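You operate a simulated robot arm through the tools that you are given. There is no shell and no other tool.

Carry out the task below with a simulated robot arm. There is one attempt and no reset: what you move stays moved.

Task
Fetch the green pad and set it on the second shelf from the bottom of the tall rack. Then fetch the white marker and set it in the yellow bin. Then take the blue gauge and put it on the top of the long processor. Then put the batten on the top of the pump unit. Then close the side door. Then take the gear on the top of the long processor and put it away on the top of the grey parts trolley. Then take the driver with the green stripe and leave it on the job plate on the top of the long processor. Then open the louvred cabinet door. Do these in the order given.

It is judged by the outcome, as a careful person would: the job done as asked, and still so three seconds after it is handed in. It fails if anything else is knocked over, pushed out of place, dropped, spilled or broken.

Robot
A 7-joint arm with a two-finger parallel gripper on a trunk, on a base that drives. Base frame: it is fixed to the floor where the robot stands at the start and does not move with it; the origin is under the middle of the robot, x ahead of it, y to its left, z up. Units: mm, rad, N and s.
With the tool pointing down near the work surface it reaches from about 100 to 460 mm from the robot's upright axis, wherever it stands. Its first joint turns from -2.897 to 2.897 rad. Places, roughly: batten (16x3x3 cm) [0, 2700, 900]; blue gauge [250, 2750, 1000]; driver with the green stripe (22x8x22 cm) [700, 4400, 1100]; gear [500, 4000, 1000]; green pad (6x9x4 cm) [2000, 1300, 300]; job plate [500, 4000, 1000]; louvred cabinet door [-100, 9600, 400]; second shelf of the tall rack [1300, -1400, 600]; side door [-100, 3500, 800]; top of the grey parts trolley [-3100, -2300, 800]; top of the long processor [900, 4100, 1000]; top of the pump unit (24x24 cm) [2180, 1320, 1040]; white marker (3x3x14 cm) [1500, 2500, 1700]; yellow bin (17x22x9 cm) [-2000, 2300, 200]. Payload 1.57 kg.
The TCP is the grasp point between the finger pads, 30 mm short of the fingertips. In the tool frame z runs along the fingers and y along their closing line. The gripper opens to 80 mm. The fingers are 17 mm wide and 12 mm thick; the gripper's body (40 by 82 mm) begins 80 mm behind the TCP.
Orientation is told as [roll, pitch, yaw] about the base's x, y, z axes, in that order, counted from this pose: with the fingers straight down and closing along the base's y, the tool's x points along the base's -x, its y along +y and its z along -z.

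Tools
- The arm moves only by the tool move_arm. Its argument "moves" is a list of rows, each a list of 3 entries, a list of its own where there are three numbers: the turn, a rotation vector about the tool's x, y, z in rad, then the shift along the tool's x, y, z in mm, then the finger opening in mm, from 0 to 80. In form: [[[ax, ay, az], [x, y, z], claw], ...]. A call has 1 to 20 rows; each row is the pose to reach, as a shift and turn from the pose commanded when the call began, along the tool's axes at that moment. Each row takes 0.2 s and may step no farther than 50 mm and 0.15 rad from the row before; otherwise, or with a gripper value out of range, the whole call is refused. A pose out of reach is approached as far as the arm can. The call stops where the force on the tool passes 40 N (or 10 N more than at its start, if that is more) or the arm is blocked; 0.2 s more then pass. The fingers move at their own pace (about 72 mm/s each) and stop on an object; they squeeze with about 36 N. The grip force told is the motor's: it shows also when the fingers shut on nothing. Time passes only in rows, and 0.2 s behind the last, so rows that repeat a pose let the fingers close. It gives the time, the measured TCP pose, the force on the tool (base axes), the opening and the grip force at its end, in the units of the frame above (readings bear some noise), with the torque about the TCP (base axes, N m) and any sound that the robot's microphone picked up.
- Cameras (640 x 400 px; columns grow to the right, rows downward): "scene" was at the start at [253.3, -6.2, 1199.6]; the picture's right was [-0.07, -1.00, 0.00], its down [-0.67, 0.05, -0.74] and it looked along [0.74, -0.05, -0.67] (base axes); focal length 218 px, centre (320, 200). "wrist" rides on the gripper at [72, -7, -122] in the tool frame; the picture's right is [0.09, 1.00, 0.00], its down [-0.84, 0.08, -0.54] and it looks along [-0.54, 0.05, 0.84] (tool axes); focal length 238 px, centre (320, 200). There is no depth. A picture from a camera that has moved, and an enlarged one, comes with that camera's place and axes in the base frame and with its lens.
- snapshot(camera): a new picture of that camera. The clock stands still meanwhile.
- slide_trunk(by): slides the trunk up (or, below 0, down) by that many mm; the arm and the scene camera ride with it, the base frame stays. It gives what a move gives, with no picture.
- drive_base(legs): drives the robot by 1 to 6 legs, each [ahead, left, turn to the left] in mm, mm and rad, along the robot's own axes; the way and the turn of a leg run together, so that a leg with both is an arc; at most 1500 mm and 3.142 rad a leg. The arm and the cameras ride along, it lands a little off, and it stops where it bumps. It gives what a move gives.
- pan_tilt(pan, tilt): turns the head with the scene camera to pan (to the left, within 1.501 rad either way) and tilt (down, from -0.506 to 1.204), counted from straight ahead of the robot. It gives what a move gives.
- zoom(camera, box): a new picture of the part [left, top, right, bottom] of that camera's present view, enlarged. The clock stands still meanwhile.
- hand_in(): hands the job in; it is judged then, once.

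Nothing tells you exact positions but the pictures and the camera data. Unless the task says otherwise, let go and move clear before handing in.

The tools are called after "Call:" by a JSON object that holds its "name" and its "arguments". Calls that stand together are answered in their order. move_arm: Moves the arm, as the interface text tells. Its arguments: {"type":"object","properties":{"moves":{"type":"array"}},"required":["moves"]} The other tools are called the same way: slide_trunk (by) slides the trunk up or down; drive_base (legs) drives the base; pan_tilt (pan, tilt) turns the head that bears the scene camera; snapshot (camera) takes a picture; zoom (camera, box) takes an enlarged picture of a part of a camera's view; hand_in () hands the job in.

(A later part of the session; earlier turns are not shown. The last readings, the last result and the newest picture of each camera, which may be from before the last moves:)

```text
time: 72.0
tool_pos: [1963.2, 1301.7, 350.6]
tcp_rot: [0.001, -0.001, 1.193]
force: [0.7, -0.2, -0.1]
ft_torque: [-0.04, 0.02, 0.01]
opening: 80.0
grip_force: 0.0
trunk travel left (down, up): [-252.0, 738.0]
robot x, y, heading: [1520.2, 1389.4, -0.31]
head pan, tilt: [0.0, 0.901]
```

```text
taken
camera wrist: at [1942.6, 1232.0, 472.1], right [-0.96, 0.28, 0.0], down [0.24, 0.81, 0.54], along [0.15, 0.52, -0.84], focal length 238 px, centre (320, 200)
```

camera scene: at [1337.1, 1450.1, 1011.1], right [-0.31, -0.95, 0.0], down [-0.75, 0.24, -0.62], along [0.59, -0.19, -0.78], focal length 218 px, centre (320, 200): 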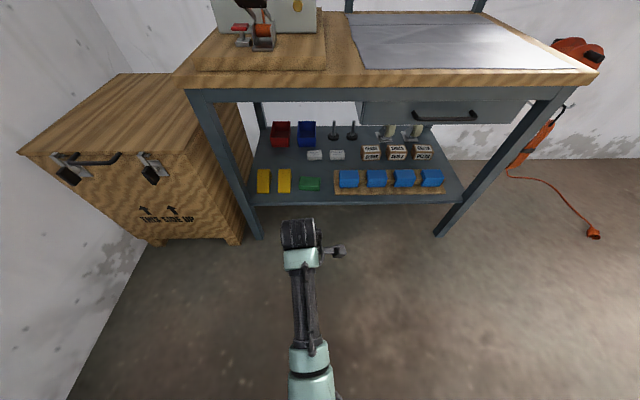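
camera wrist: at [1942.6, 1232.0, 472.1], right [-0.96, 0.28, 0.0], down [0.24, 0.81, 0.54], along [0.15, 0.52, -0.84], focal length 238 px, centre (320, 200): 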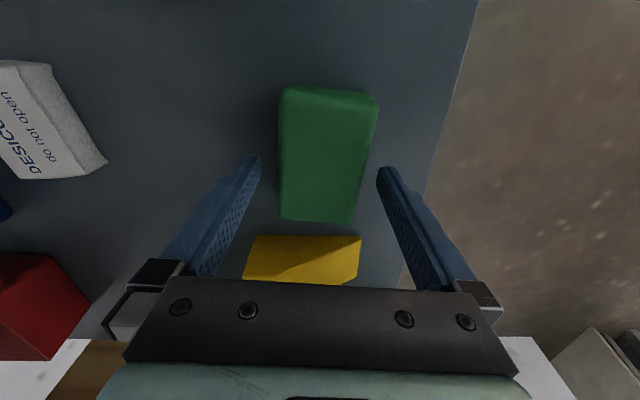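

Aligned. Stepping down further.

Call:
{"name": "move_arm", "arguments": {"moves": [[[0, 0, 0], [-1, 2, 15], 80], [[0, 0, 0], [-1, 2, 30], 80], [[0, 0, 0], [-1, 2, 34], 80], [[0, 0, 0], [-1, 2, 34], 80]]}}

Call:
{"name": "snapshot", "arguments": {"camera": "wrist"}}

```text
time: 72.6
tool_pos: [1962.4, 1302.1, 330.0]
tcp_rot: [0.0, 0.001, 1.194]
force: [-3.0, -1.1, 15.1]
ft_torque: [0.23, 0.75, 0.07]
opening: 80.0
grip_force: 0.0
trunk travel left (down, up): [-252.0, 738.0]
robot x, y, heading: [1517.6, 1393.5, -0.314]
head pan, tilt: [0.0, 0.901]
stopped in row 3: the force on the tool passed its limit at 58 N (the readings are from after the stop); the commanded pose is now the measured one
```

```text
taken
camera wrist: at [1943.1, 1232.4, 451.5], right [-0.96, 0.28, 0.0], down [0.24, 0.81, 0.54], along [0.15, 0.52, -0.84], focal length 238 px, centre (320, 200)
```

wrist: 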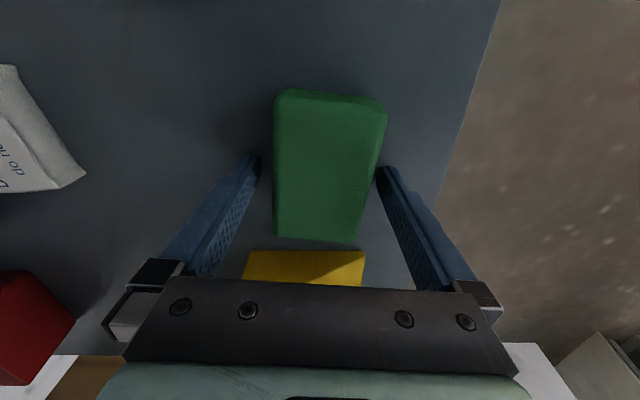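

The fingertips touched the shelf at z≈300, so the pad's top is about 340 and the earlier grip was at tips only. Now I'll close at this depth, 1 mm up, and lift slowly, checking the grip.

Call:
{"name": "move_arm", "arguments": {"moves": [[[0, 0, 0], [0, 0, -2], 80], [[0, 0, 0], [0, 0, -2], 60], [[0, 0, 0], [0, 0, -2], 40], [[0, 0, 0], [0, 0, -2], 20], [[0, 0, 0], [0, 0, -2], 0], [[0, 0, 0], [0, 0, -2], 0], [[0, 0, 0], [0, 0, -2], 0]]}}

Call:
{"name": "snapshot", "arguments": {"camera": "wrist"}}

```text
time: 74.2
tool_pos: [1961.6, 1302.4, 329.7]
tcp_rot: [0.002, -0.002, 1.195]
force: [1.1, -0.8, 1.2]
ft_torque: [0.0, -0.11, 0.0]
opening: 57.1
grip_force: 35.5
trunk travel left (down, up): [-252.0, 738.0]
robot x, y, heading: [1519.8, 1390.4, -0.308]
head pan, tilt: [0.0, 0.901]
```

```text
taken
camera wrist: at [1942.3, 1232.7, 451.5], right [-0.96, 0.28, 0.0], down [0.24, 0.81, 0.54], along [0.15, 0.52, -0.84], focal length 238 px, centre (320, 200)
```

wrist: 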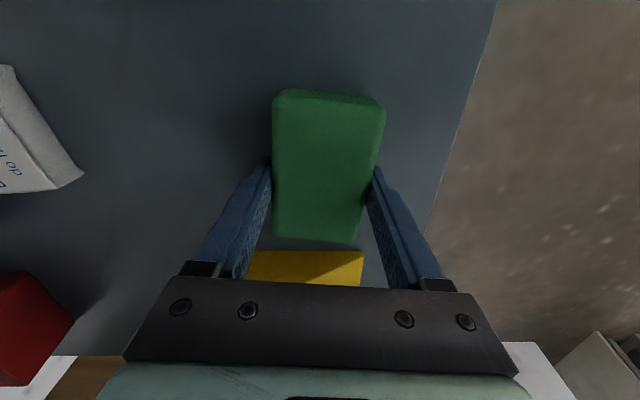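

Gripped at 57 mm. Lifting slowly by 25 mm and checking.

Call:
{"name": "move_arm", "arguments": {"moves": [[[0, 0, 0], [0, 0, -3], 0], [[0, 0, 0], [0, 0, -7], 0], [[0, 0, 0], [0, 0, -12], 0], [[0, 0, 0], [0, 0, -18], 0], [[0, 0, 0], [0, 0, -24], 0]]}}

Call:
{"name": "snapshot", "arguments": {"camera": "wrist"}}

```text
time: 75.4
tool_pos: [1962.0, 1301.3, 354.6]
tcp_rot: [0.001, 0.0, 1.193]
force: [-0.2, 1.1, 0.0]
ft_torque: [-0.01, -0.03, 0.0]
opening: 57.0
grip_force: 35.9
trunk travel left (down, up): [-252.0, 738.0]
robot x, y, heading: [1520.2, 1392.0, -0.307]
head pan, tilt: [0.0, 0.901]
```

```text
taken
camera wrist: at [1941.8, 1233.0, 475.5], right [-0.96, 0.28, 0.0], down [0.24, 0.81, 0.54], along [0.15, 0.52, -0.84], focal length 238 px, centre (320, 200)
```

wrist: 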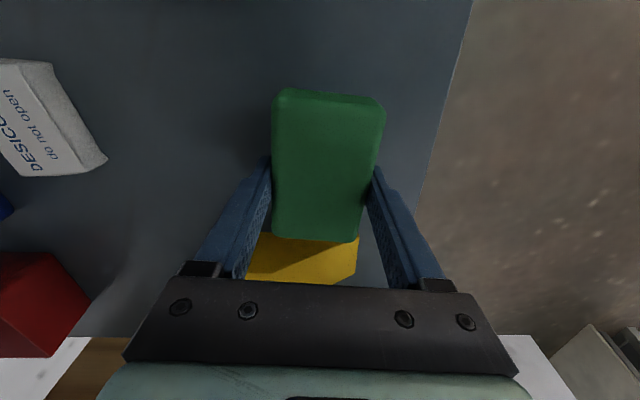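

The pad is held. Lifting to travel height, then backing out.

Call:
{"name": "move_arm", "arguments": {"moves": [[[0, 0, 0], [0, 0, -8], 0], [[0, 0, 0], [0, 0, -18], 0], [[0, 0, 0], [0, 0, -28], 0], [[0, 0, 0], [0, 0, -38], 0], [[0, 0, 0], [0, 0, -48], 0], [[0, 0, 0], [0, 0, -58], 0], [[0, 0, 0], [0, 0, -68], 0], [[0, 0, 0], [0, 0, -75], 0]]}}

Call:
{"name": "drive_base", "arguments": {"legs": [[-300, 0, 0]]}}

Call:
{"name": "snapshot", "arguments": {"camera": "wrist"}}

```text
time: 77.2
tool_pos: [1962.5, 1301.5, 428.8]
tcp_rot: [0.001, -0.001, 1.194]
force: [0.0, 0.4, -0.2]
ft_torque: [-0.01, -0.03, 0.01]
opening: 56.9
grip_force: 35.8
trunk travel left (down, up): [-252.0, 738.0]
robot x, y, heading: [1522.4, 1390.0, -0.309]
head pan, tilt: [0.0, 0.901]
```

```text
time: 79.2
tool_pos: [1678.2, 1391.6, 428.6]
tcp_rot: [0.003, 0.001, 1.191]
force: [-0.4, -0.8, -0.5]
ft_torque: [-0.02, -0.01, 0.02]
opening: 57.3
grip_force: 35.7
trunk travel left (down, up): [-252.0, 738.0]
robot x, y, heading: [1236.0, 1482.9, -0.311]
head pan, tilt: [0.0, 0.901]
```

```text
taken
camera wrist: at [1658.3, 1321.9, 550.1], right [-0.96, 0.28, 0.0], down [0.24, 0.81, 0.54], along [0.15, 0.52, -0.84], focal length 238 px, centre (320, 200)
```

wrist: 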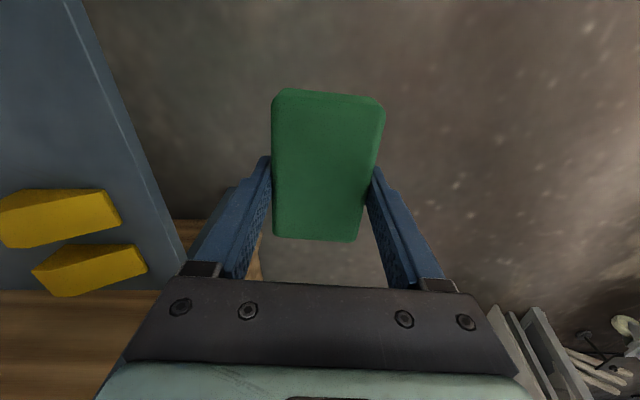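

Holding well. I'll raise the trunk, turn toward the rack, and drive toward it, staying clear of the orange cord on the floor (near (1463,-73)).

Call:
{"name": "slide_trunk", "arguments": {"by": 330}}

Call:
{"name": "drive_base", "arguments": {"legs": [[-100, 0, 0], [0, 0, -1.558], [1400, 0, 0]]}}

Call:
{"name": "pan_tilt", "arguments": {"pan": 0.3, "tilt": 0.5}}

Call:
{"name": "snapshot", "arguments": {"camera": "scene"}}

```text
time: 82.5
tool_pos: [1678.3, 1390.9, 757.7]
tcp_rot: [0.001, 0.001, 1.19]
force: [0.1, 0.1, -0.7]
ft_torque: [-0.01, -0.01, 0.01]
opening: 57.0
grip_force: 36.0
trunk travel left (down, up): [-582.0, 408.0]
robot x, y, heading: [1235.7, 1487.9, -0.31]
head pan, tilt: [0.0, 0.901]
```

```text
time: 93.9
tool_pos: [604.3, -251.3, 758.3]
tcp_rot: [0.001, 0.001, -0.404]
force: [0.7, -0.5, 0.1]
ft_torque: [0.02, -0.01, 0.01]
opening: 57.0
grip_force: 36.4
trunk travel left (down, up): [-582.0, 408.0]
robot x, y, heading: [708.6, 188.3, -1.902]
head pan, tilt: [0.0, 0.901]
```

```text
time: 94.8
tool_pos: [605.0, -249.9, 760.4]
tcp_rot: [0.003, -0.001, -0.403]
force: [0.2, 0.3, -1.0]
ft_torque: [-0.02, 0.02, -0.01]
opening: 56.9
grip_force: 36.1
trunk travel left (down, up): [-582.0, 408.0]
robot x, y, heading: [705.2, 191.6, -1.906]
head pan, tilt: [0.3, 0.499]
```

```text
taken
camera scene: at [648.0, -60.5, 1374.9], right [-1.0, 0.03, 0.0], down [0.02, 0.48, -0.88], along [-0.03, -0.88, -0.48], focal length 218 px, centre (320, 200)
```

scene: 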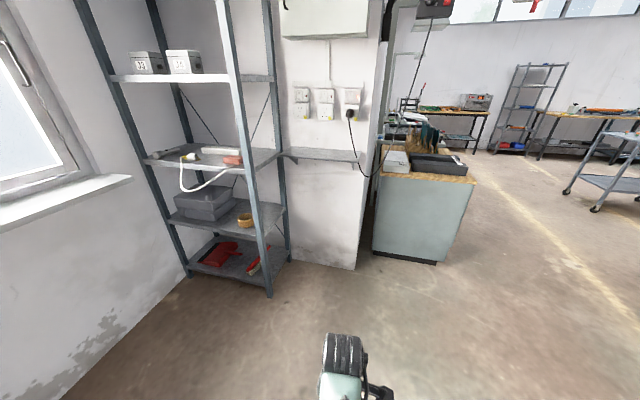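

I see the rack; a white hanger sticks out of the third shelf. Zooming to plan the free spot on the second shelf.

Call:
{"name": "zoom", "arguments": {"camera": "scene", "box": [130, 120, 310, 300]}}

```text
2.22 times, centred on (220, 210) of scene
camera zoom: at [648.0, -60.5, 1374.9], right [-1.0, 0.03, 0.0], down [0.02, 0.48, -0.88], along [-0.03, -0.88, -0.48], focal length 485 px, centre (542, 178)
```

zoom: 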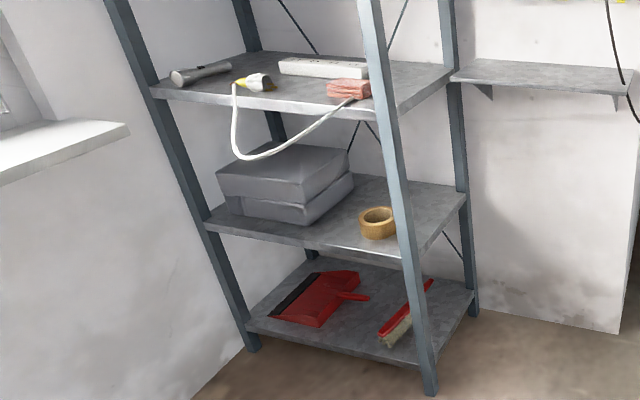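

Shelf 2 is at z≈575 with a free gap of ~180 mm between the tape and the cushions; a white cable loop hangs from shelf 3 down to z≈800 on the left, so I'll enter at the right part. I drive to stand in front, then re-measure.

Call:
{"name": "drive_base", "arguments": {"legs": [[400, 0, 0.035], [100, 830, 0]]}}

Call:
{"name": "pan_tilt", "arguments": {"pan": 0.0, "tilt": 0.6}}

Call:
{"name": "snapshot", "arguments": {"camera": "scene"}}

```text
time: 101.3
tool_pos: [1248.2, -975.1, 759.3]
tcp_rot: [0.002, -0.001, -0.374]
force: [-0.5, -0.4, -0.5]
ft_torque: [0.01, 0.0, 0.03]
opening: 56.8
grip_force: 36.1
trunk travel left (down, up): [-582.0, 408.0]
robot x, y, heading: [1338.6, -529.2, -1.871]
head pan, tilt: [0.3, 0.499]
```

```text
time: 102.1
tool_pos: [1248.8, -976.1, 758.7]
tcp_rot: [0.004, 0.001, -0.375]
force: [-0.1, -1.1, 0.5]
ft_torque: [0.03, 0.0, -0.02]
opening: 56.9
grip_force: 36.2
trunk travel left (down, up): [-582.0, 408.0]
robot x, y, heading: [1335.6, -530.5, -1.876]
head pan, tilt: [0.0, 0.6]
```

```text
taken
camera scene: at [1260.4, -778.4, 1365.9], right [-0.95, 0.3, 0.0], down [0.17, 0.54, -0.83], along [-0.25, -0.79, -0.56], focal length 218 px, centre (320, 200)
```

scene: 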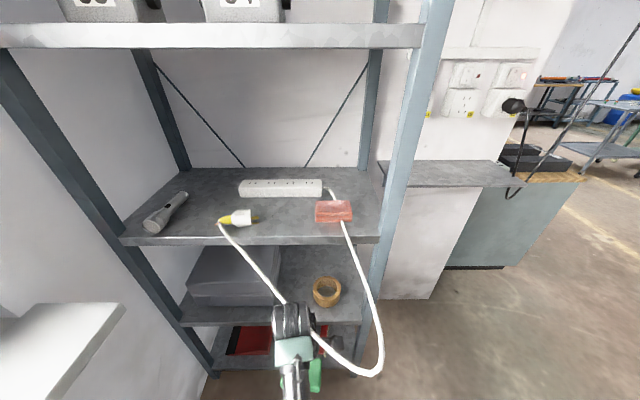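

The white cable loop seems to stick out toward me near the hand. I must see exactly how it runs relative to my hand.

Call:
{"name": "zoom", "arguments": {"camera": "scene", "box": [200, 200, 400, 400]}}

Call:
{"name": "snapshot", "arguments": {"camera": "wrist"}}

```text
2.00 times, centred on (300, 300) of scene
camera zoom: at [1260.4, -778.4, 1365.9], right [-0.95, 0.3, 0.0], down [0.17, 0.54, -0.83], along [-0.25, -0.79, -0.56], focal length 437 px, centre (360, 0)
```

zoom: 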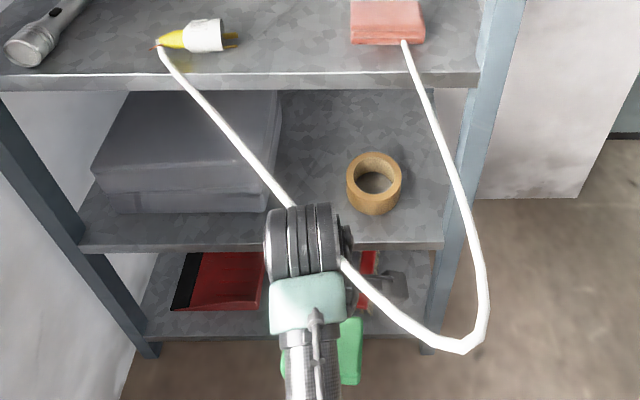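

```text
taken
camera wrist: at [1179.3, -956.1, 880.1], right [0.28, 0.96, 0.0], down [0.81, -0.23, 0.54], along [0.52, -0.15, -0.84], focal length 238 px, centre (320, 200)
```

wrist: 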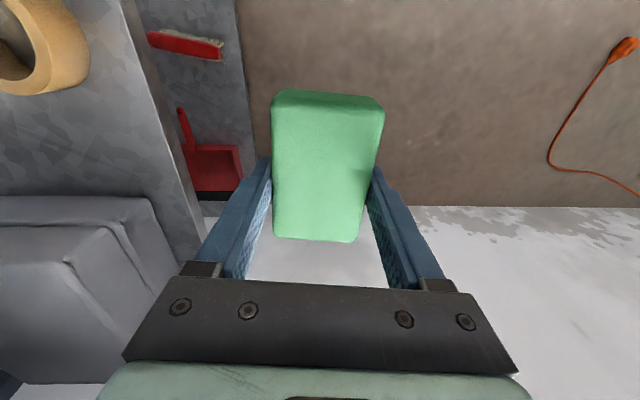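

The loop lies level at z≈985, right at the top of my hand's height here, so I'll lower the trunk straight down, which puts the whole hand beneath the loop and the third shelf.

Call:
{"name": "slide_trunk", "arguments": {"by": -100}}

Call:
{"name": "snapshot", "arguments": {"camera": "scene"}}

Call:
{"name": "snapshot", "arguments": {"camera": "wrist"}}

```text
time: 103.5
tool_pos: [1248.4, -975.3, 659.6]
tcp_rot: [0.002, 0.0, -0.374]
force: [0.0, 0.7, -0.8]
ft_torque: [-0.02, 0.0, 0.01]
opening: 56.9
grip_force: 36.5
trunk travel left (down, up): [-482.0, 508.0]
robot x, y, heading: [1339.9, -527.5, -1.875]
head pan, tilt: [0.0, 0.6]
```

```text
taken
camera scene: at [1260.3, -778.3, 1265.9], right [-0.95, 0.3, 0.0], down [0.17, 0.54, -0.83], along [-0.25, -0.79, -0.56], focal length 218 px, centre (320, 200)
```

scene: 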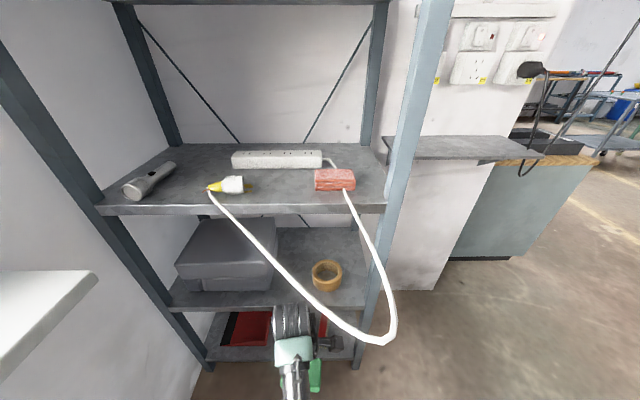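

```text
taken
camera wrist: at [1179.3, -956.1, 780.1], right [0.28, 0.96, 0.0], down [0.81, -0.23, 0.54], along [0.52, -0.15, -0.84], focal length 238 px, centre (320, 200)
```

wrist: 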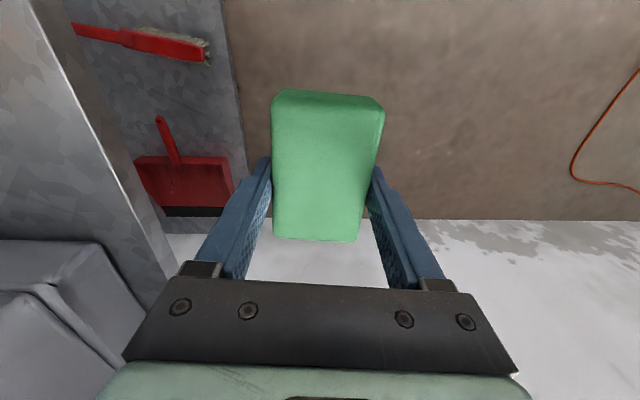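

Now the hand is below the loop. With this second height I can triangulate the shelf; zooming.

Call:
{"name": "zoom", "arguments": {"camera": "scene", "box": [150, 130, 410, 400]}}

```text
1.48 times, centred on (280, 265) of scene
camera zoom: at [1260.3, -778.3, 1265.9], right [-0.95, 0.3, 0.0], down [0.17, 0.54, -0.83], along [-0.25, -0.79, -0.56], focal length 324 px, centre (379, 104)
```

zoom: 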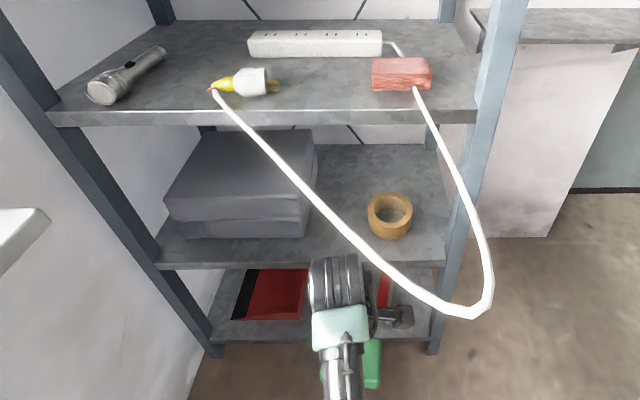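

Let me refine the shelf's height with zoomed wrist views at two heights.

Call:
{"name": "zoom", "arguments": {"camera": "wrist", "box": [0, 0, 240, 240]}}

Call:
{"name": "slide_trunk", "arguments": {"by": 60}}

Call:
{"name": "zoom", "arguments": {"camera": "wrist", "box": [0, 0, 240, 240]}}

Call:
{"name": "snapshot", "arguments": {"camera": "scene"}}

```text
1.67 times, centred on (120, 120) of wrist
camera zoom: at [1179.3, -956.1, 780.1], right [0.28, 0.96, 0.0], down [0.81, -0.23, 0.54], along [0.52, -0.15, -0.84], focal length 397 px, centre (653, 333)
```

zoom: 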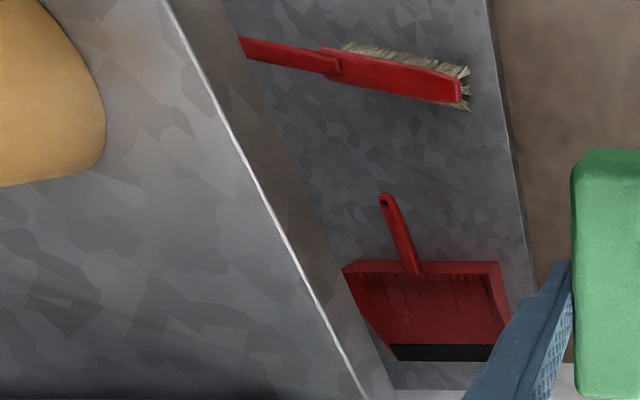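

```text
time: 104.5
tool_pos: [1247.1, -976.1, 718.3]
tcp_rot: [0.002, 0.0, -0.374]
force: [-1.1, 0.4, -0.1]
ft_torque: [-0.01, 0.03, 0.0]
opening: 56.9
grip_force: 36.1
trunk travel left (down, up): [-542.0, 448.0]
robot x, y, heading: [1335.5, -530.8, -1.876]
head pan, tilt: [0.0, 0.6]
```

```text
1.67 times, centred on (120, 120) of wrist
camera zoom: at [1179.2, -956.1, 840.1], right [0.28, 0.96, 0.0], down [0.81, -0.23, 0.54], along [0.52, -0.15, -0.84], focal length 397 px, centre (653, 333)
```

zoom: 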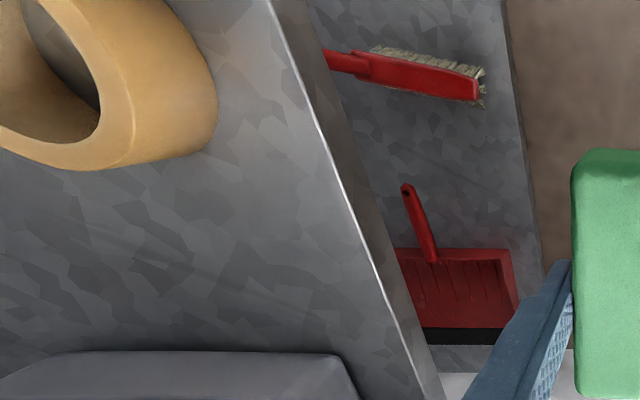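

```text
taken
camera scene: at [1260.2, -778.4, 1325.9], right [-0.95, 0.3, 0.0], down [0.17, 0.54, -0.83], along [-0.25, -0.79, -0.57], focal length 218 px, centre (320, 200)
```

scene: 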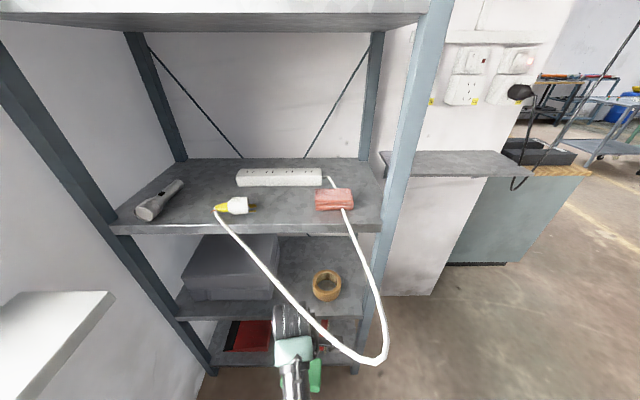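

The lip of shelf 2 is at z≈570; the free gap lies between the tape (u≤1456) and the cushions. I'll lower to TCP≈638, drive in 190 mm with 49 mm left, then check.

Call:
{"name": "slide_trunk", "arguments": {"by": -80}}

Call:
{"name": "drive_base", "arguments": {"legs": [[100, 49, 0], [90, 0, 0]]}}

Call:
{"name": "snapshot", "arguments": {"camera": "wrist"}}

Call:
{"name": "snapshot", "arguments": {"camera": "scene"}}

```text
time: 105.6
tool_pos: [1248.2, -976.1, 637.8]
tcp_rot: [0.003, -0.003, -0.374]
force: [-0.5, 0.1, -0.1]
ft_torque: [0.02, 0.02, 0.0]
opening: 56.9
grip_force: 35.5
trunk travel left (down, up): [-462.0, 528.0]
robot x, y, heading: [1338.6, -531.6, -1.879]
head pan, tilt: [0.0, 0.6]
```

```text
time: 107.5
tool_pos: [1238.5, -1172.8, 638.4]
tcp_rot: [0.001, 0.0, -0.376]
force: [-0.9, -0.2, -0.3]
ft_torque: [0.0, 0.01, 0.02]
opening: 56.8
grip_force: 35.7
trunk travel left (down, up): [-462.0, 528.0]
robot x, y, heading: [1327.8, -729.6, -1.878]
head pan, tilt: [0.0, 0.6]
```

```text
taken
camera wrist: at [1168.3, -1152.9, 759.8], right [0.28, 0.96, 0.0], down [0.81, -0.24, 0.54], along [0.52, -0.15, -0.84], focal length 238 px, centre (320, 200)
```

wrist: 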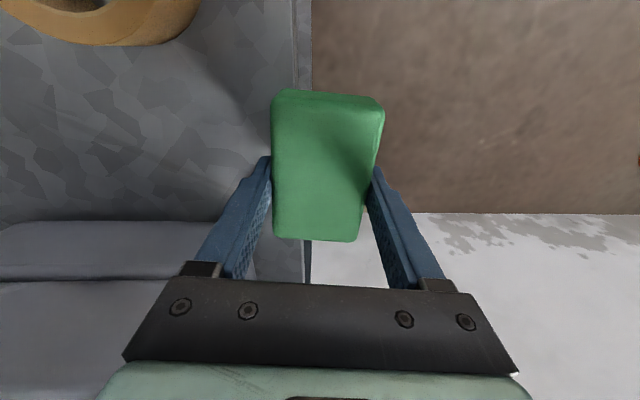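

```text
taken
camera scene: at [1249.5, -975.6, 1245.7], right [-0.95, 0.3, 0.0], down [0.17, 0.54, -0.82], along [-0.25, -0.79, -0.57], focal length 218 px, centre (320, 200)
```

scene: 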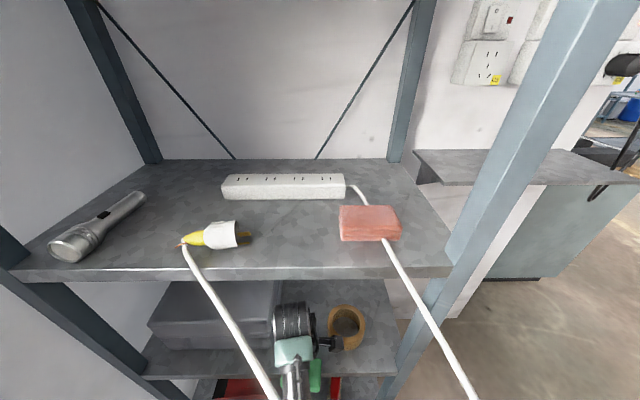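

TCP is right over the shelf's front edge and laterally right. Before the last 70 mm I check that the cable loop is clear of the robot's shoulder.

Call:
{"name": "pan_tilt", "arguments": {"pan": -0.9, "tilt": 1.2}}

Call:
{"name": "snapshot", "arguments": {"camera": "scene"}}

Call:
{"name": "pan_tilt", "arguments": {"pan": -1.5, "tilt": 1.2}}

Call:
{"name": "snapshot", "arguments": {"camera": "scene"}}

```text
time: 108.7
tool_pos: [1237.4, -1171.8, 638.6]
tcp_rot: [0.002, 0.0, -0.375]
force: [0.4, 0.0, -1.5]
ft_torque: [0.01, -0.03, -0.01]
opening: 56.8
grip_force: 35.9
trunk travel left (down, up): [-462.0, 528.0]
robot x, y, heading: [1327.0, -730.4, -1.881]
head pan, tilt: [-0.901, 1.201]
```

```text
taken
camera scene: at [1224.1, -910.6, 1201.3], right [-0.36, 0.93, 0.0], down [0.87, 0.33, -0.36], along [-0.34, -0.13, -0.93], focal length 218 px, centre (320, 200)
```

scene: 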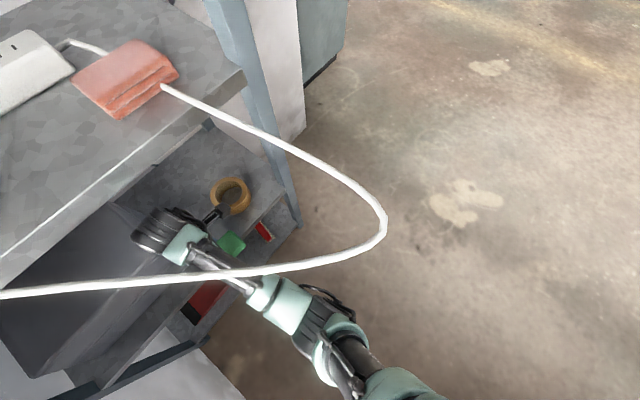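

```text
time: 109.7
tool_pos: [1238.5, -1172.0, 638.6]
tcp_rot: [0.002, -0.001, -0.376]
force: [-0.6, 0.6, -0.4]
ft_torque: [0.01, 0.01, 0.0]
opening: 57.0
grip_force: 36.3
trunk travel left (down, up): [-462.0, 528.0]
robot x, y, heading: [1329.2, -725.5, -1.878]
head pan, tilt: [-1.499, 1.201]
```

```text
taken
camera scene: at [1222.0, -877.7, 1201.3], right [0.23, 0.97, 0.0], down [0.91, -0.22, -0.36], along [-0.35, 0.08, -0.93], focal length 218 px, centre (320, 200)
```

scene: 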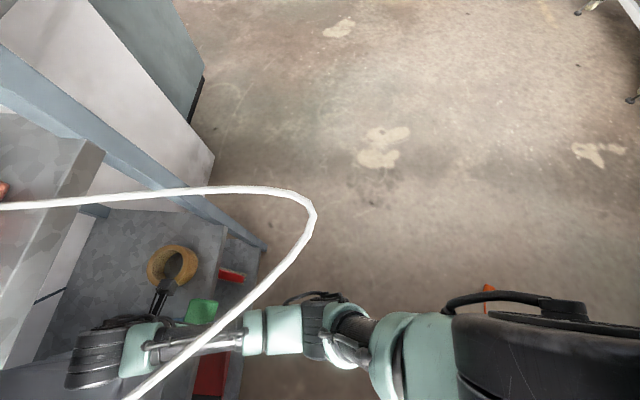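

The loop stays about 90 mm clear of the shoulder. I square the pad up (0.076 rad) and drive the last 70 mm in.

Call:
{"name": "move_arm", "arguments": {"moves": [[[0, 0, -0.04], [0, 0, 0], 0], [[0, 0, -0.076], [0, 0, 0], 0], [[0, 0, -0.076], [0, 0, 0], 0]]}}

Call:
{"name": "drive_base", "arguments": {"legs": [[70, 0, 0]]}}

Call:
{"name": "snapshot", "arguments": {"camera": "wrist"}}

Call:
{"name": "snapshot", "arguments": {"camera": "scene"}}

```text
time: 110.5
tool_pos: [1238.3, -1172.1, 639.4]
tcp_rot: [0.002, -0.001, -0.298]
force: [0.0, 0.0, 0.4]
ft_torque: [0.0, 0.02, -0.01]
opening: 56.9
grip_force: 35.9
trunk travel left (down, up): [-462.0, 528.0]
robot x, y, heading: [1326.5, -726.8, -1.878]
head pan, tilt: [-1.499, 1.201]
```

```text
time: 111.5
tool_pos: [1217.5, -1239.0, 638.9]
tcp_rot: [0.002, 0.001, -0.299]
force: [0.4, 0.1, -0.6]
ft_torque: [0.03, 0.02, -0.01]
opening: 57.1
grip_force: 35.7
trunk travel left (down, up): [-462.0, 528.0]
robot x, y, heading: [1312.2, -793.2, -1.88]
head pan, tilt: [-1.499, 1.201]
```

```text
taken
camera wrist: at [1146.6, -1224.7, 760.2], right [0.2, 0.98, 0.0], down [0.82, -0.17, 0.54], along [0.53, -0.11, -0.84], focal length 238 px, centre (320, 200)
```

wrist: 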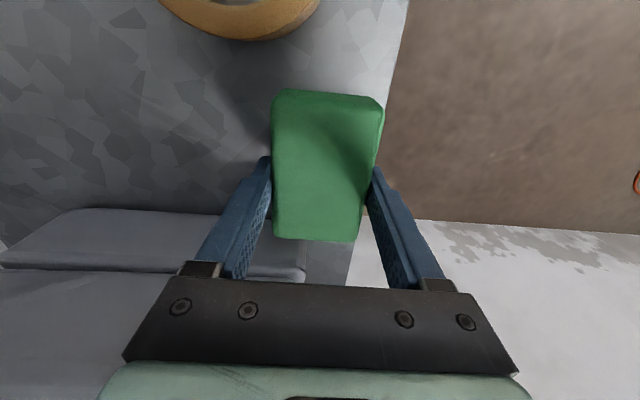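

```text
taken
camera scene: at [1201.0, -944.5, 1201.1], right [0.23, 0.97, 0.0], down [0.91, -0.22, -0.36], along [-0.35, 0.09, -0.93], focal length 218 px, centre (320, 200)
```

scene: 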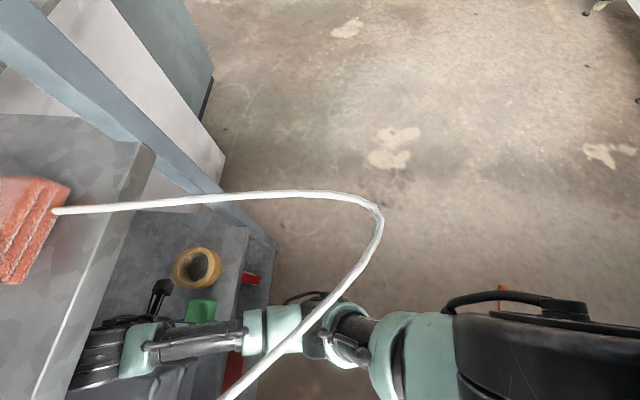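

The pad is over the shelf. I want to know the cushion's right edge precisely before lowering.

Call:
{"name": "zoom", "arguments": {"camera": "wrist", "box": [0, 180, 400, 300]}}

Call:
{"name": "pan_tilt", "arguments": {"pan": 0.1, "tilt": 0.95}}

Call:
{"name": "snapshot", "arguments": {"camera": "scene"}}

```text
1.60 times, centred on (200, 240) of wrist
camera zoom: at [1146.6, -1224.7, 760.2], right [0.2, 0.98, 0.0], down [0.82, -0.17, 0.54], along [0.53, -0.11, -0.84], focal length 381 px, centre (512, 136)
```

zoom: 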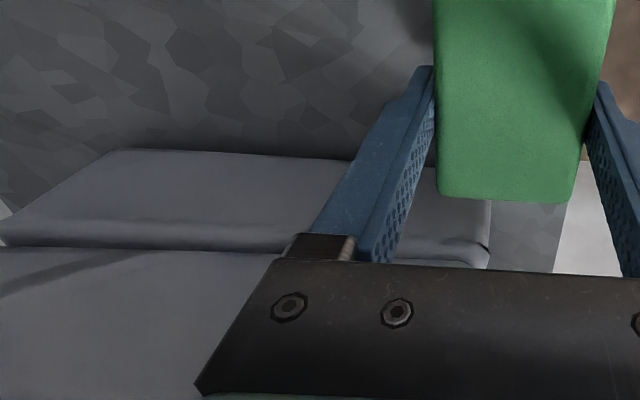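

```text
time: 113.2
tool_pos: [1218.0, -1238.1, 638.2]
tcp_rot: [0.001, 0.0, -0.298]
force: [0.3, 0.3, 0.0]
ft_torque: [0.0, 0.0, 0.02]
opening: 56.8
grip_force: 35.9
trunk travel left (down, up): [-462.0, 528.0]
robot x, y, heading: [1307.3, -795.3, -1.873]
head pan, tilt: [0.099, 0.949]
```

```text
taken
camera scene: at [1240.6, -1028.1, 1217.5], right [-0.98, 0.21, 0.0], down [0.17, 0.8, -0.58], along [-0.12, -0.57, -0.81], focal length 218 px, centre (320, 200)
```

scene: 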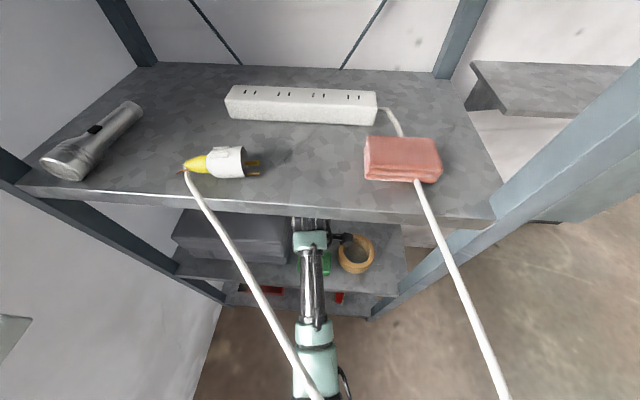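

The cushion's base edge is at u≈1600 and the tape's at 1456, so the pad (1483–1573) fits. I'll go 14 mm deeper and lower to near the shelf.

Call:
{"name": "move_arm", "arguments": {"moves": [[[0, 0, 0], [0, -7, 0], 0], [[0, 0, 0], [0, -14, 0], 0], [[0, 0, 0], [0, -14, 10], 0], [[0, 0, 0], [0, -14, 20], 0], [[0, 0, 0], [0, -14, 28], 0], [[0, 0, 0], [0, -14, 32], 0], [[0, 0, 0], [0, -14, 34], 0]]}}

Call:
{"name": "snapshot", "arguments": {"camera": "wrist"}}

```text
time: 114.8
tool_pos: [1212.8, -1251.8, 603.9]
tcp_rot: [0.002, 0.0, -0.3]
force: [-0.6, -0.7, -1.0]
ft_torque: [0.01, -0.01, 0.02]
opening: 56.9
grip_force: 36.3
trunk travel left (down, up): [-462.0, 528.0]
robot x, y, heading: [1306.1, -795.1, -1.876]
head pan, tilt: [0.099, 0.949]
```

```text
taken
camera wrist: at [1142.3, -1238.3, 726.3], right [0.2, 0.98, 0.0], down [0.82, -0.17, 0.54], along [0.53, -0.11, -0.84], focal length 238 px, centre (320, 200)
```

wrist: 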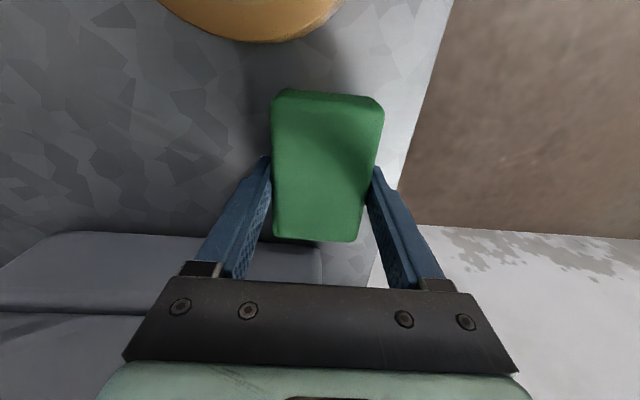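

Nearly on the shelf, clear of cushion and tape. Lowering in 1.5 mm steps to feel contact.

Call:
{"name": "move_arm", "arguments": {"moves": [[[0, 0, 0], [0, 0, 1.5], 0], [[0, 0, 0], [0, 0, 3], 0], [[0, 0, 0], [0, 0, 3], 0]]}}

Call:
{"name": "move_arm", "arguments": {"moves": [[[0, 0, 0], [0, 0, 1.5], 0], [[0, 0, 0], [0, 0, 3], 0], [[0, 0, 0], [0, 0, 3], 0]]}}

```text
time: 115.6
tool_pos: [1213.5, -1252.0, 601.0]
tcp_rot: [0.002, -0.001, -0.299]
force: [-0.6, 0.4, -1.2]
ft_torque: [-0.05, 0.01, 0.01]
opening: 56.9
grip_force: 35.9
trunk travel left (down, up): [-462.0, 528.0]
robot x, y, heading: [1307.6, -795.0, -1.878]
head pan, tilt: [0.099, 0.949]
```

```text
time: 116.4
tool_pos: [1212.1, -1252.8, 598.7]
tcp_rot: [0.0, -0.002, -0.298]
force: [0.8, 0.4, 0.6]
ft_torque: [0.05, 0.01, 0.02]
opening: 56.7
grip_force: 35.9
trunk travel left (down, up): [-462.0, 528.0]
robot x, y, heading: [1306.4, -797.5, -1.877]
head pan, tilt: [0.099, 0.949]
```

Call:
{"name": "move_arm", "arguments": {"moves": [[[0, 0, 0], [0, 0, 1.5], 0], [[0, 0, 0], [0, 0, 3], 0], [[0, 0, 0], [0, 0, 3], 0]]}}

Call:
{"name": "move_arm", "arguments": {"moves": [[[0, 0, 0], [0, 0, 1.5], 0], [[0, 0, 0], [0, 0, 3], 0], [[0, 0, 0], [0, 0, 3], 0]]}}

Call:
{"name": "move_arm", "arguments": {"moves": [[[0, 0, 0], [0, 0, 1.5], 0], [[0, 0, 0], [0, 0, 3], 0], [[0, 0, 0], [0, 0, 3], 0]]}}

```text
time: 117.2
tool_pos: [1213.2, -1252.8, 595.7]
tcp_rot: [0.003, 0.002, -0.299]
force: [0.0, 0.5, -0.2]
ft_torque: [0.02, -0.04, -0.01]
opening: 56.7
grip_force: 36.6
trunk travel left (down, up): [-462.0, 528.0]
robot x, y, heading: [1302.5, -793.5, -1.878]
head pan, tilt: [0.099, 0.949]
```

```text
time: 118.0
tool_pos: [1213.7, -1252.0, 593.3]
tcp_rot: [0.003, 0.001, -0.298]
force: [-0.3, -0.3, -0.8]
ft_torque: [0.0, -0.02, -0.02]
opening: 57.1
grip_force: 36.2
trunk travel left (down, up): [-462.0, 528.0]
robot x, y, heading: [1305.7, -792.9, -1.874]
head pan, tilt: [0.099, 0.949]
```

```text
time: 118.8
tool_pos: [1212.5, -1251.6, 589.8]
tcp_rot: [0.001, 0.0, -0.299]
force: [0.2, 0.4, 0.6]
ft_torque: [-0.02, 0.05, 0.02]
opening: 56.9
grip_force: 36.1
trunk travel left (down, up): [-462.0, 528.0]
robot x, y, heading: [1306.7, -795.2, -1.881]
head pan, tilt: [0.099, 0.949]
```

Call:
{"name": "move_arm", "arguments": {"moves": [[[0, 0, 0], [0, 0, 1.5], 0], [[0, 0, 0], [0, 0, 3], 0], [[0, 0, 0], [0, 0, 4.5], 0], [[0, 0, 0], [0, 0, 6], 0], [[0, 0, 0], [0, 0, 6], 0]]}}

Call:
{"name": "snapshot", "arguments": {"camera": "wrist"}}

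```text
time: 119.7
tool_pos: [1212.5, -1250.9, 589.7]
tcp_rot: [-0.001, 0.001, -0.298]
force: [1.2, 9.1, 19.2]
ft_torque: [0.78, -0.13, 0.02]
opening: 56.9
grip_force: 35.9
trunk travel left (down, up): [-462.0, 528.0]
robot x, y, heading: [1308.8, -796.1, -1.878]
head pan, tilt: [0.099, 0.949]
stopped in row 4: the force on the tool passed its limit at 43 N (the readings are from after the stop); the commanded pose is now the measured one
```

```text
taken
camera wrist: at [1142.2, -1237.1, 711.5], right [0.2, 0.98, 0.0], down [0.82, -0.17, 0.54], along [0.53, -0.11, -0.84], focal length 238 px, centre (320, 200)
```

wrist: 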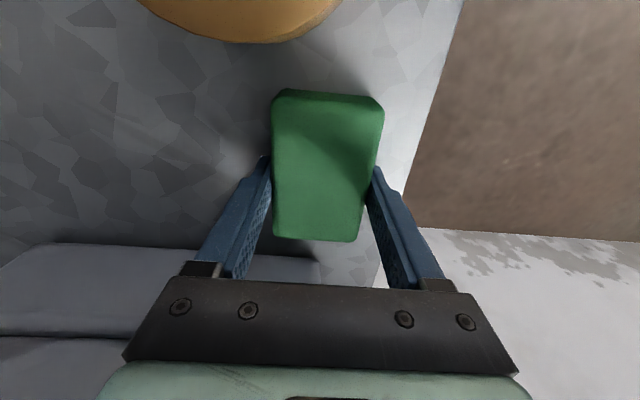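

Contact: the pad is on the shelf. Opening and rising straight up.

Call:
{"name": "move_arm", "arguments": {"moves": [[[0, 0, 0], [0, 0, -0.5], 60], [[0, 0, 0], [0, 0, -0.5], 70], [[0, 0, 0], [0, 0, -0.5], 80], [[0, 0, 0], [0, 0, -0.5], 80], [[0, 0, 0], [0, 0, -15], 80], [[0, 0, 0], [0, 0, -35], 80], [[0, 0, 0], [0, 0, -55], 80], [[0, 0, 0], [0, 0, -60], 80]]}}

Call:
{"name": "snapshot", "arguments": {"camera": "wrist"}}

```text
time: 121.5
tool_pos: [1212.9, -1252.9, 649.1]
tcp_rot: [0.002, 0.0, -0.298]
force: [0.2, -0.1, 0.4]
ft_torque: [-0.03, 0.01, 0.01]
opening: 80.3
grip_force: 0.0
trunk travel left (down, up): [-462.0, 528.0]
robot x, y, heading: [1306.6, -792.0, -1.876]
head pan, tilt: [0.099, 0.949]
```

```text
taken
camera wrist: at [1141.7, -1237.1, 769.6], right [0.21, 0.98, 0.0], down [0.82, -0.17, 0.54], along [0.53, -0.11, -0.84], focal length 238 px, centre (320, 200)
```

wrist: 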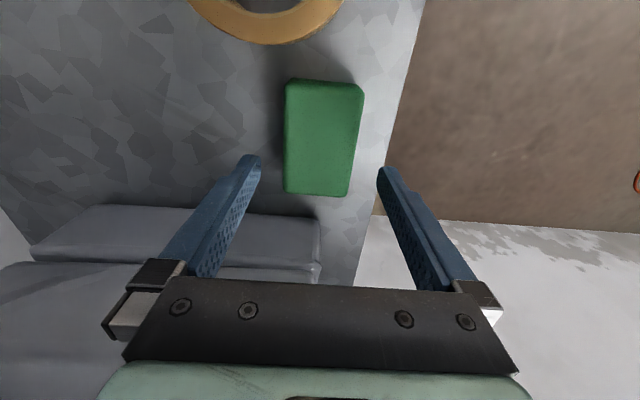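

The pad stands well on the second shelf. I back out under the loop at the same height, move sideways clear, then turn toward the wall corner where the white marker should be.

Call:
{"name": "drive_base", "arguments": {"legs": [[-265, 0, 0], [0, -820, 0]]}}

Call:
{"name": "pan_tilt", "arguments": {"pan": 0.6, "tilt": 0.5}}

Call:
{"name": "snapshot", "arguments": {"camera": "scene"}}

```text
time: 127.4
tool_pos: [489.7, -744.3, 648.9]
tcp_rot: [0.0, -0.001, -0.307]
force: [0.2, -0.3, -0.1]
ft_torque: [-0.01, -0.01, 0.01]
opening: 80.1
grip_force: 0.1
trunk travel left (down, up): [-462.0, 528.0]
robot x, y, heading: [587.0, -287.0, -1.885]
head pan, tilt: [0.099, 0.949]
```

```text
time: 128.4
tool_pos: [490.1, -743.3, 648.3]
tcp_rot: [0.0, 0.0, -0.306]
force: [0.6, -0.5, -0.7]
ft_torque: [-0.01, 0.02, 0.0]
opening: 80.0
grip_force: 0.1
trunk travel left (down, up): [-462.0, 528.0]
robot x, y, heading: [587.3, -285.9, -1.885]
head pan, tilt: [0.6, 0.499]
```

```text
taken
camera scene: at [561.7, -536.0, 1254.9], right [-0.96, -0.28, 0.0], down [-0.14, 0.46, -0.88], along [0.25, -0.84, -0.48], focal length 218 px, centre (320, 200)
```

scene: 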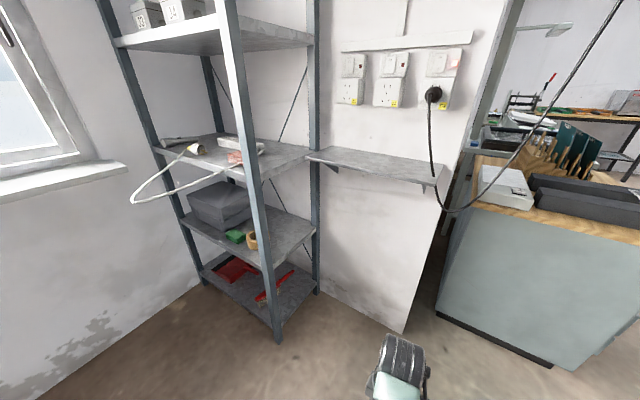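

The green pad is in place on shelf 2 and nothing else is disturbed. I pull the arm in, turn about and drive toward the wall corner with the marker.

Call:
{"name": "move_arm", "arguments": {"moves": [[[0, 0, 0], [0, 40, 0], 80], [[0, 0, 0], [0, 80, 0], 80], [[0, 0, 0], [0, 90, 0], 80]]}}

Call:
{"name": "drive_base", "arguments": {"legs": [[0, 0, 1.57], [0, 0, 1.57], [1400, 0, 0]]}}

Call:
{"name": "pan_tilt", "arguments": {"pan": 0.0, "tilt": 0.0}}

Call:
{"name": "snapshot", "arguments": {"camera": "scene"}}

```text
time: 129.2
tool_pos: [517.0, -658.3, 649.4]
tcp_rot: [0.0, 0.0, -0.307]
force: [0.1, -0.5, -0.2]
ft_torque: [-0.01, 0.03, 0.01]
opening: 80.0
grip_force: 0.0
trunk travel left (down, up): [-462.0, 528.0]
robot x, y, heading: [587.2, -287.5, -1.886]
head pan, tilt: [0.6, 0.499]
```

```text
time: 143.8
tool_pos: [1145.5, 1420.9, 648.0]
tcp_rot: [-0.001, -0.001, 2.807]
force: [-0.1, 0.4, -0.3]
ft_torque: [0.01, 0.04, -0.01]
opening: 80.1
grip_force: 0.0
trunk travel left (down, up): [-462.0, 528.0]
robot x, y, heading: [1063.1, 1048.3, 1.225]
head pan, tilt: [0.6, 0.499]
```

```text
time: 144.8
tool_pos: [1145.6, 1420.3, 647.6]
tcp_rot: [-0.001, -0.001, 2.804]
force: [-0.8, 0.4, 1.1]
ft_torque: [-0.01, 0.02, -0.03]
opening: 79.7
grip_force: 0.0
trunk travel left (down, up): [-462.0, 528.0]
robot x, y, heading: [1063.6, 1054.7, 1.228]
head pan, tilt: [0.0, 0.0]
```

```text
taken
camera scene: at [1150.0, 1296.1, 1301.0], right [0.94, -0.34, 0.0], down [0.0, 0.0, -1.0], along [0.34, 0.94, 0.0], focal length 218 px, centre (320, 200)
```

scene: 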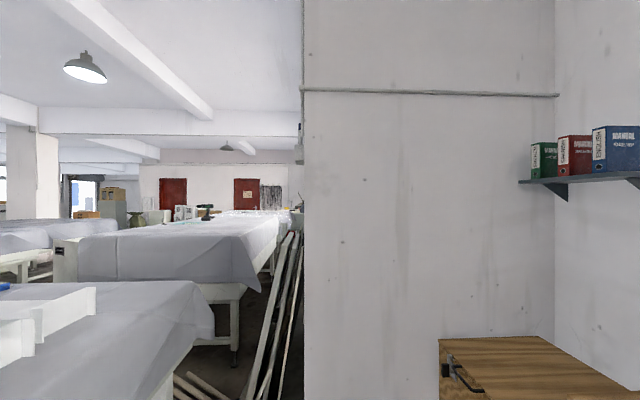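

The marker should be on the wall's end face, at the picture column ~303. I zoom there and then move left to see that face.

Call:
{"name": "zoom", "arguments": {"camera": "scene", "box": [240, 70, 340, 190]}}

Call:
{"name": "zoom", "arguments": {"camera": "scene", "box": [0, 170, 320, 370]}}

```text
3.33 times, centred on (290, 130) of scene
camera zoom: at [1150.0, 1296.1, 1301.0], right [0.94, -0.34, 0.0], down [0.0, 0.0, -1.0], along [0.34, 0.94, 0.0], focal length 728 px, centre (420, 433)
```

zoom: 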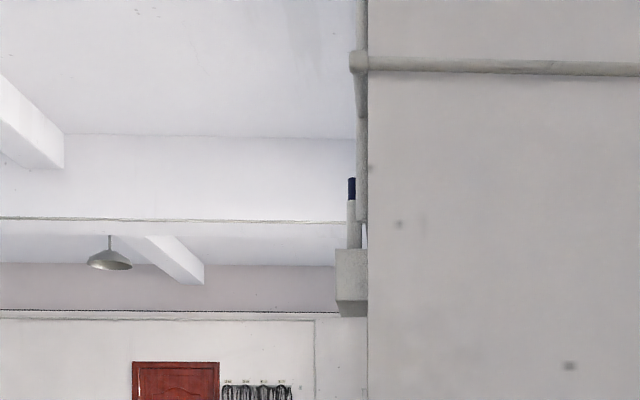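

```text
2.00 times, centred on (160, 270) of scene
camera zoom: at [1150.0, 1296.1, 1301.0], right [0.94, -0.34, 0.0], down [0.0, 0.0, -1.0], along [0.34, 0.94, 0.0], focal length 437 px, centre (640, 60)
```

zoom: 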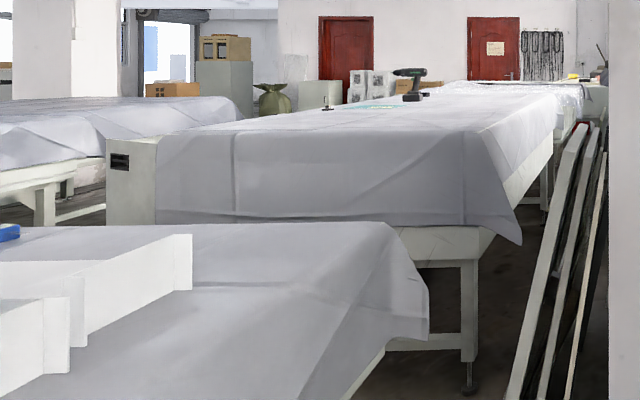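

I see the marker: white with a dark cap, standing upright on a junction box fixed to the wall's end face (box top about z≈1650). Planks lean below it. I'll go closer, to the front-left, and look.

Call:
{"name": "slide_trunk", "arguments": {"by": 300}}

Call:
{"name": "drive_base", "arguments": {"legs": [[500, 170, 0.045]]}}

Call:
{"name": "pan_tilt", "arguments": {"pan": -0.1, "tilt": 0.1}}

Call:
{"name": "snapshot", "arguments": {"camera": "scene"}}

Call:
{"name": "pan_tilt", "arguments": {"pan": 0.1, "tilt": 0.8}}

Call:
{"name": "snapshot", "arguments": {"camera": "scene"}}

```text
time: 147.8
tool_pos: [1146.1, 1420.8, 948.1]
tcp_rot: [0.001, 0.001, 2.805]
force: [0.8, -0.9, 0.0]
ft_torque: [0.01, 0.02, -0.02]
opening: 79.7
grip_force: 0.1
trunk travel left (down, up): [-762.0, 228.0]
robot x, y, heading: [1061.1, 1051.7, 1.225]
head pan, tilt: [0.0, 0.0]
```

```text
time: 150.9
tool_pos: [1118.4, 1955.7, 948.7]
tcp_rot: [0.0, 0.0, 2.858]
force: [0.9, -0.5, 0.6]
ft_torque: [-0.01, -0.02, 0.03]
opening: 80.1
grip_force: 0.1
trunk travel left (down, up): [-762.0, 228.0]
robot x, y, heading: [1056.4, 1582.1, 1.277]
head pan, tilt: [0.0, 0.0]
```

```text
time: 151.6
tool_pos: [1119.3, 1955.3, 947.8]
tcp_rot: [-0.001, 0.0, 2.857]
force: [-0.6, -0.3, -0.7]
ft_torque: [0.01, 0.0, 0.0]
opening: 79.9
grip_force: 0.1
trunk travel left (down, up): [-762.0, 228.0]
robot x, y, heading: [1055.5, 1581.6, 1.28]
head pan, tilt: [-0.099, 0.099]
```

```text
taken
camera scene: at [1139.1, 1829.7, 1592.1], right [0.92, -0.38, 0.0], down [-0.04, -0.09, -1.0], along [0.38, 0.92, -0.1], focal length 218 px, centre (320, 200)
```

scene: 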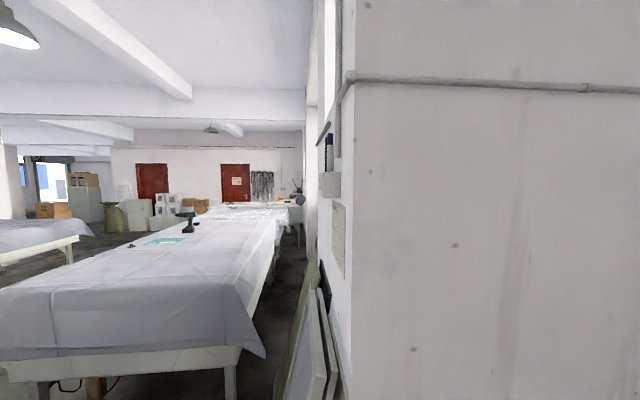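

```text
time: 152.7
tool_pos: [1118.9, 1954.1, 948.5]
tcp_rot: [0.001, 0.0, 2.858]
force: [0.2, -0.8, 0.8]
ft_torque: [-0.01, 0.03, 0.01]
opening: 79.7
grip_force: 0.0
trunk travel left (down, up): [-762.0, 228.0]
robot x, y, heading: [1054.5, 1582.9, 1.278]
head pan, tilt: [0.099, 0.799]
```

```text
taken
camera scene: at [1119.5, 1823.8, 1529.1], right [0.98, -0.19, 0.0], down [-0.14, -0.7, -0.7], along [0.13, 0.68, -0.72], focal length 218 px, centre (320, 200)
```

scene: 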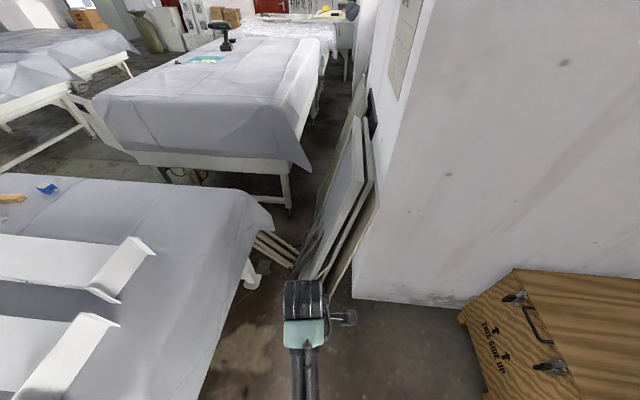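

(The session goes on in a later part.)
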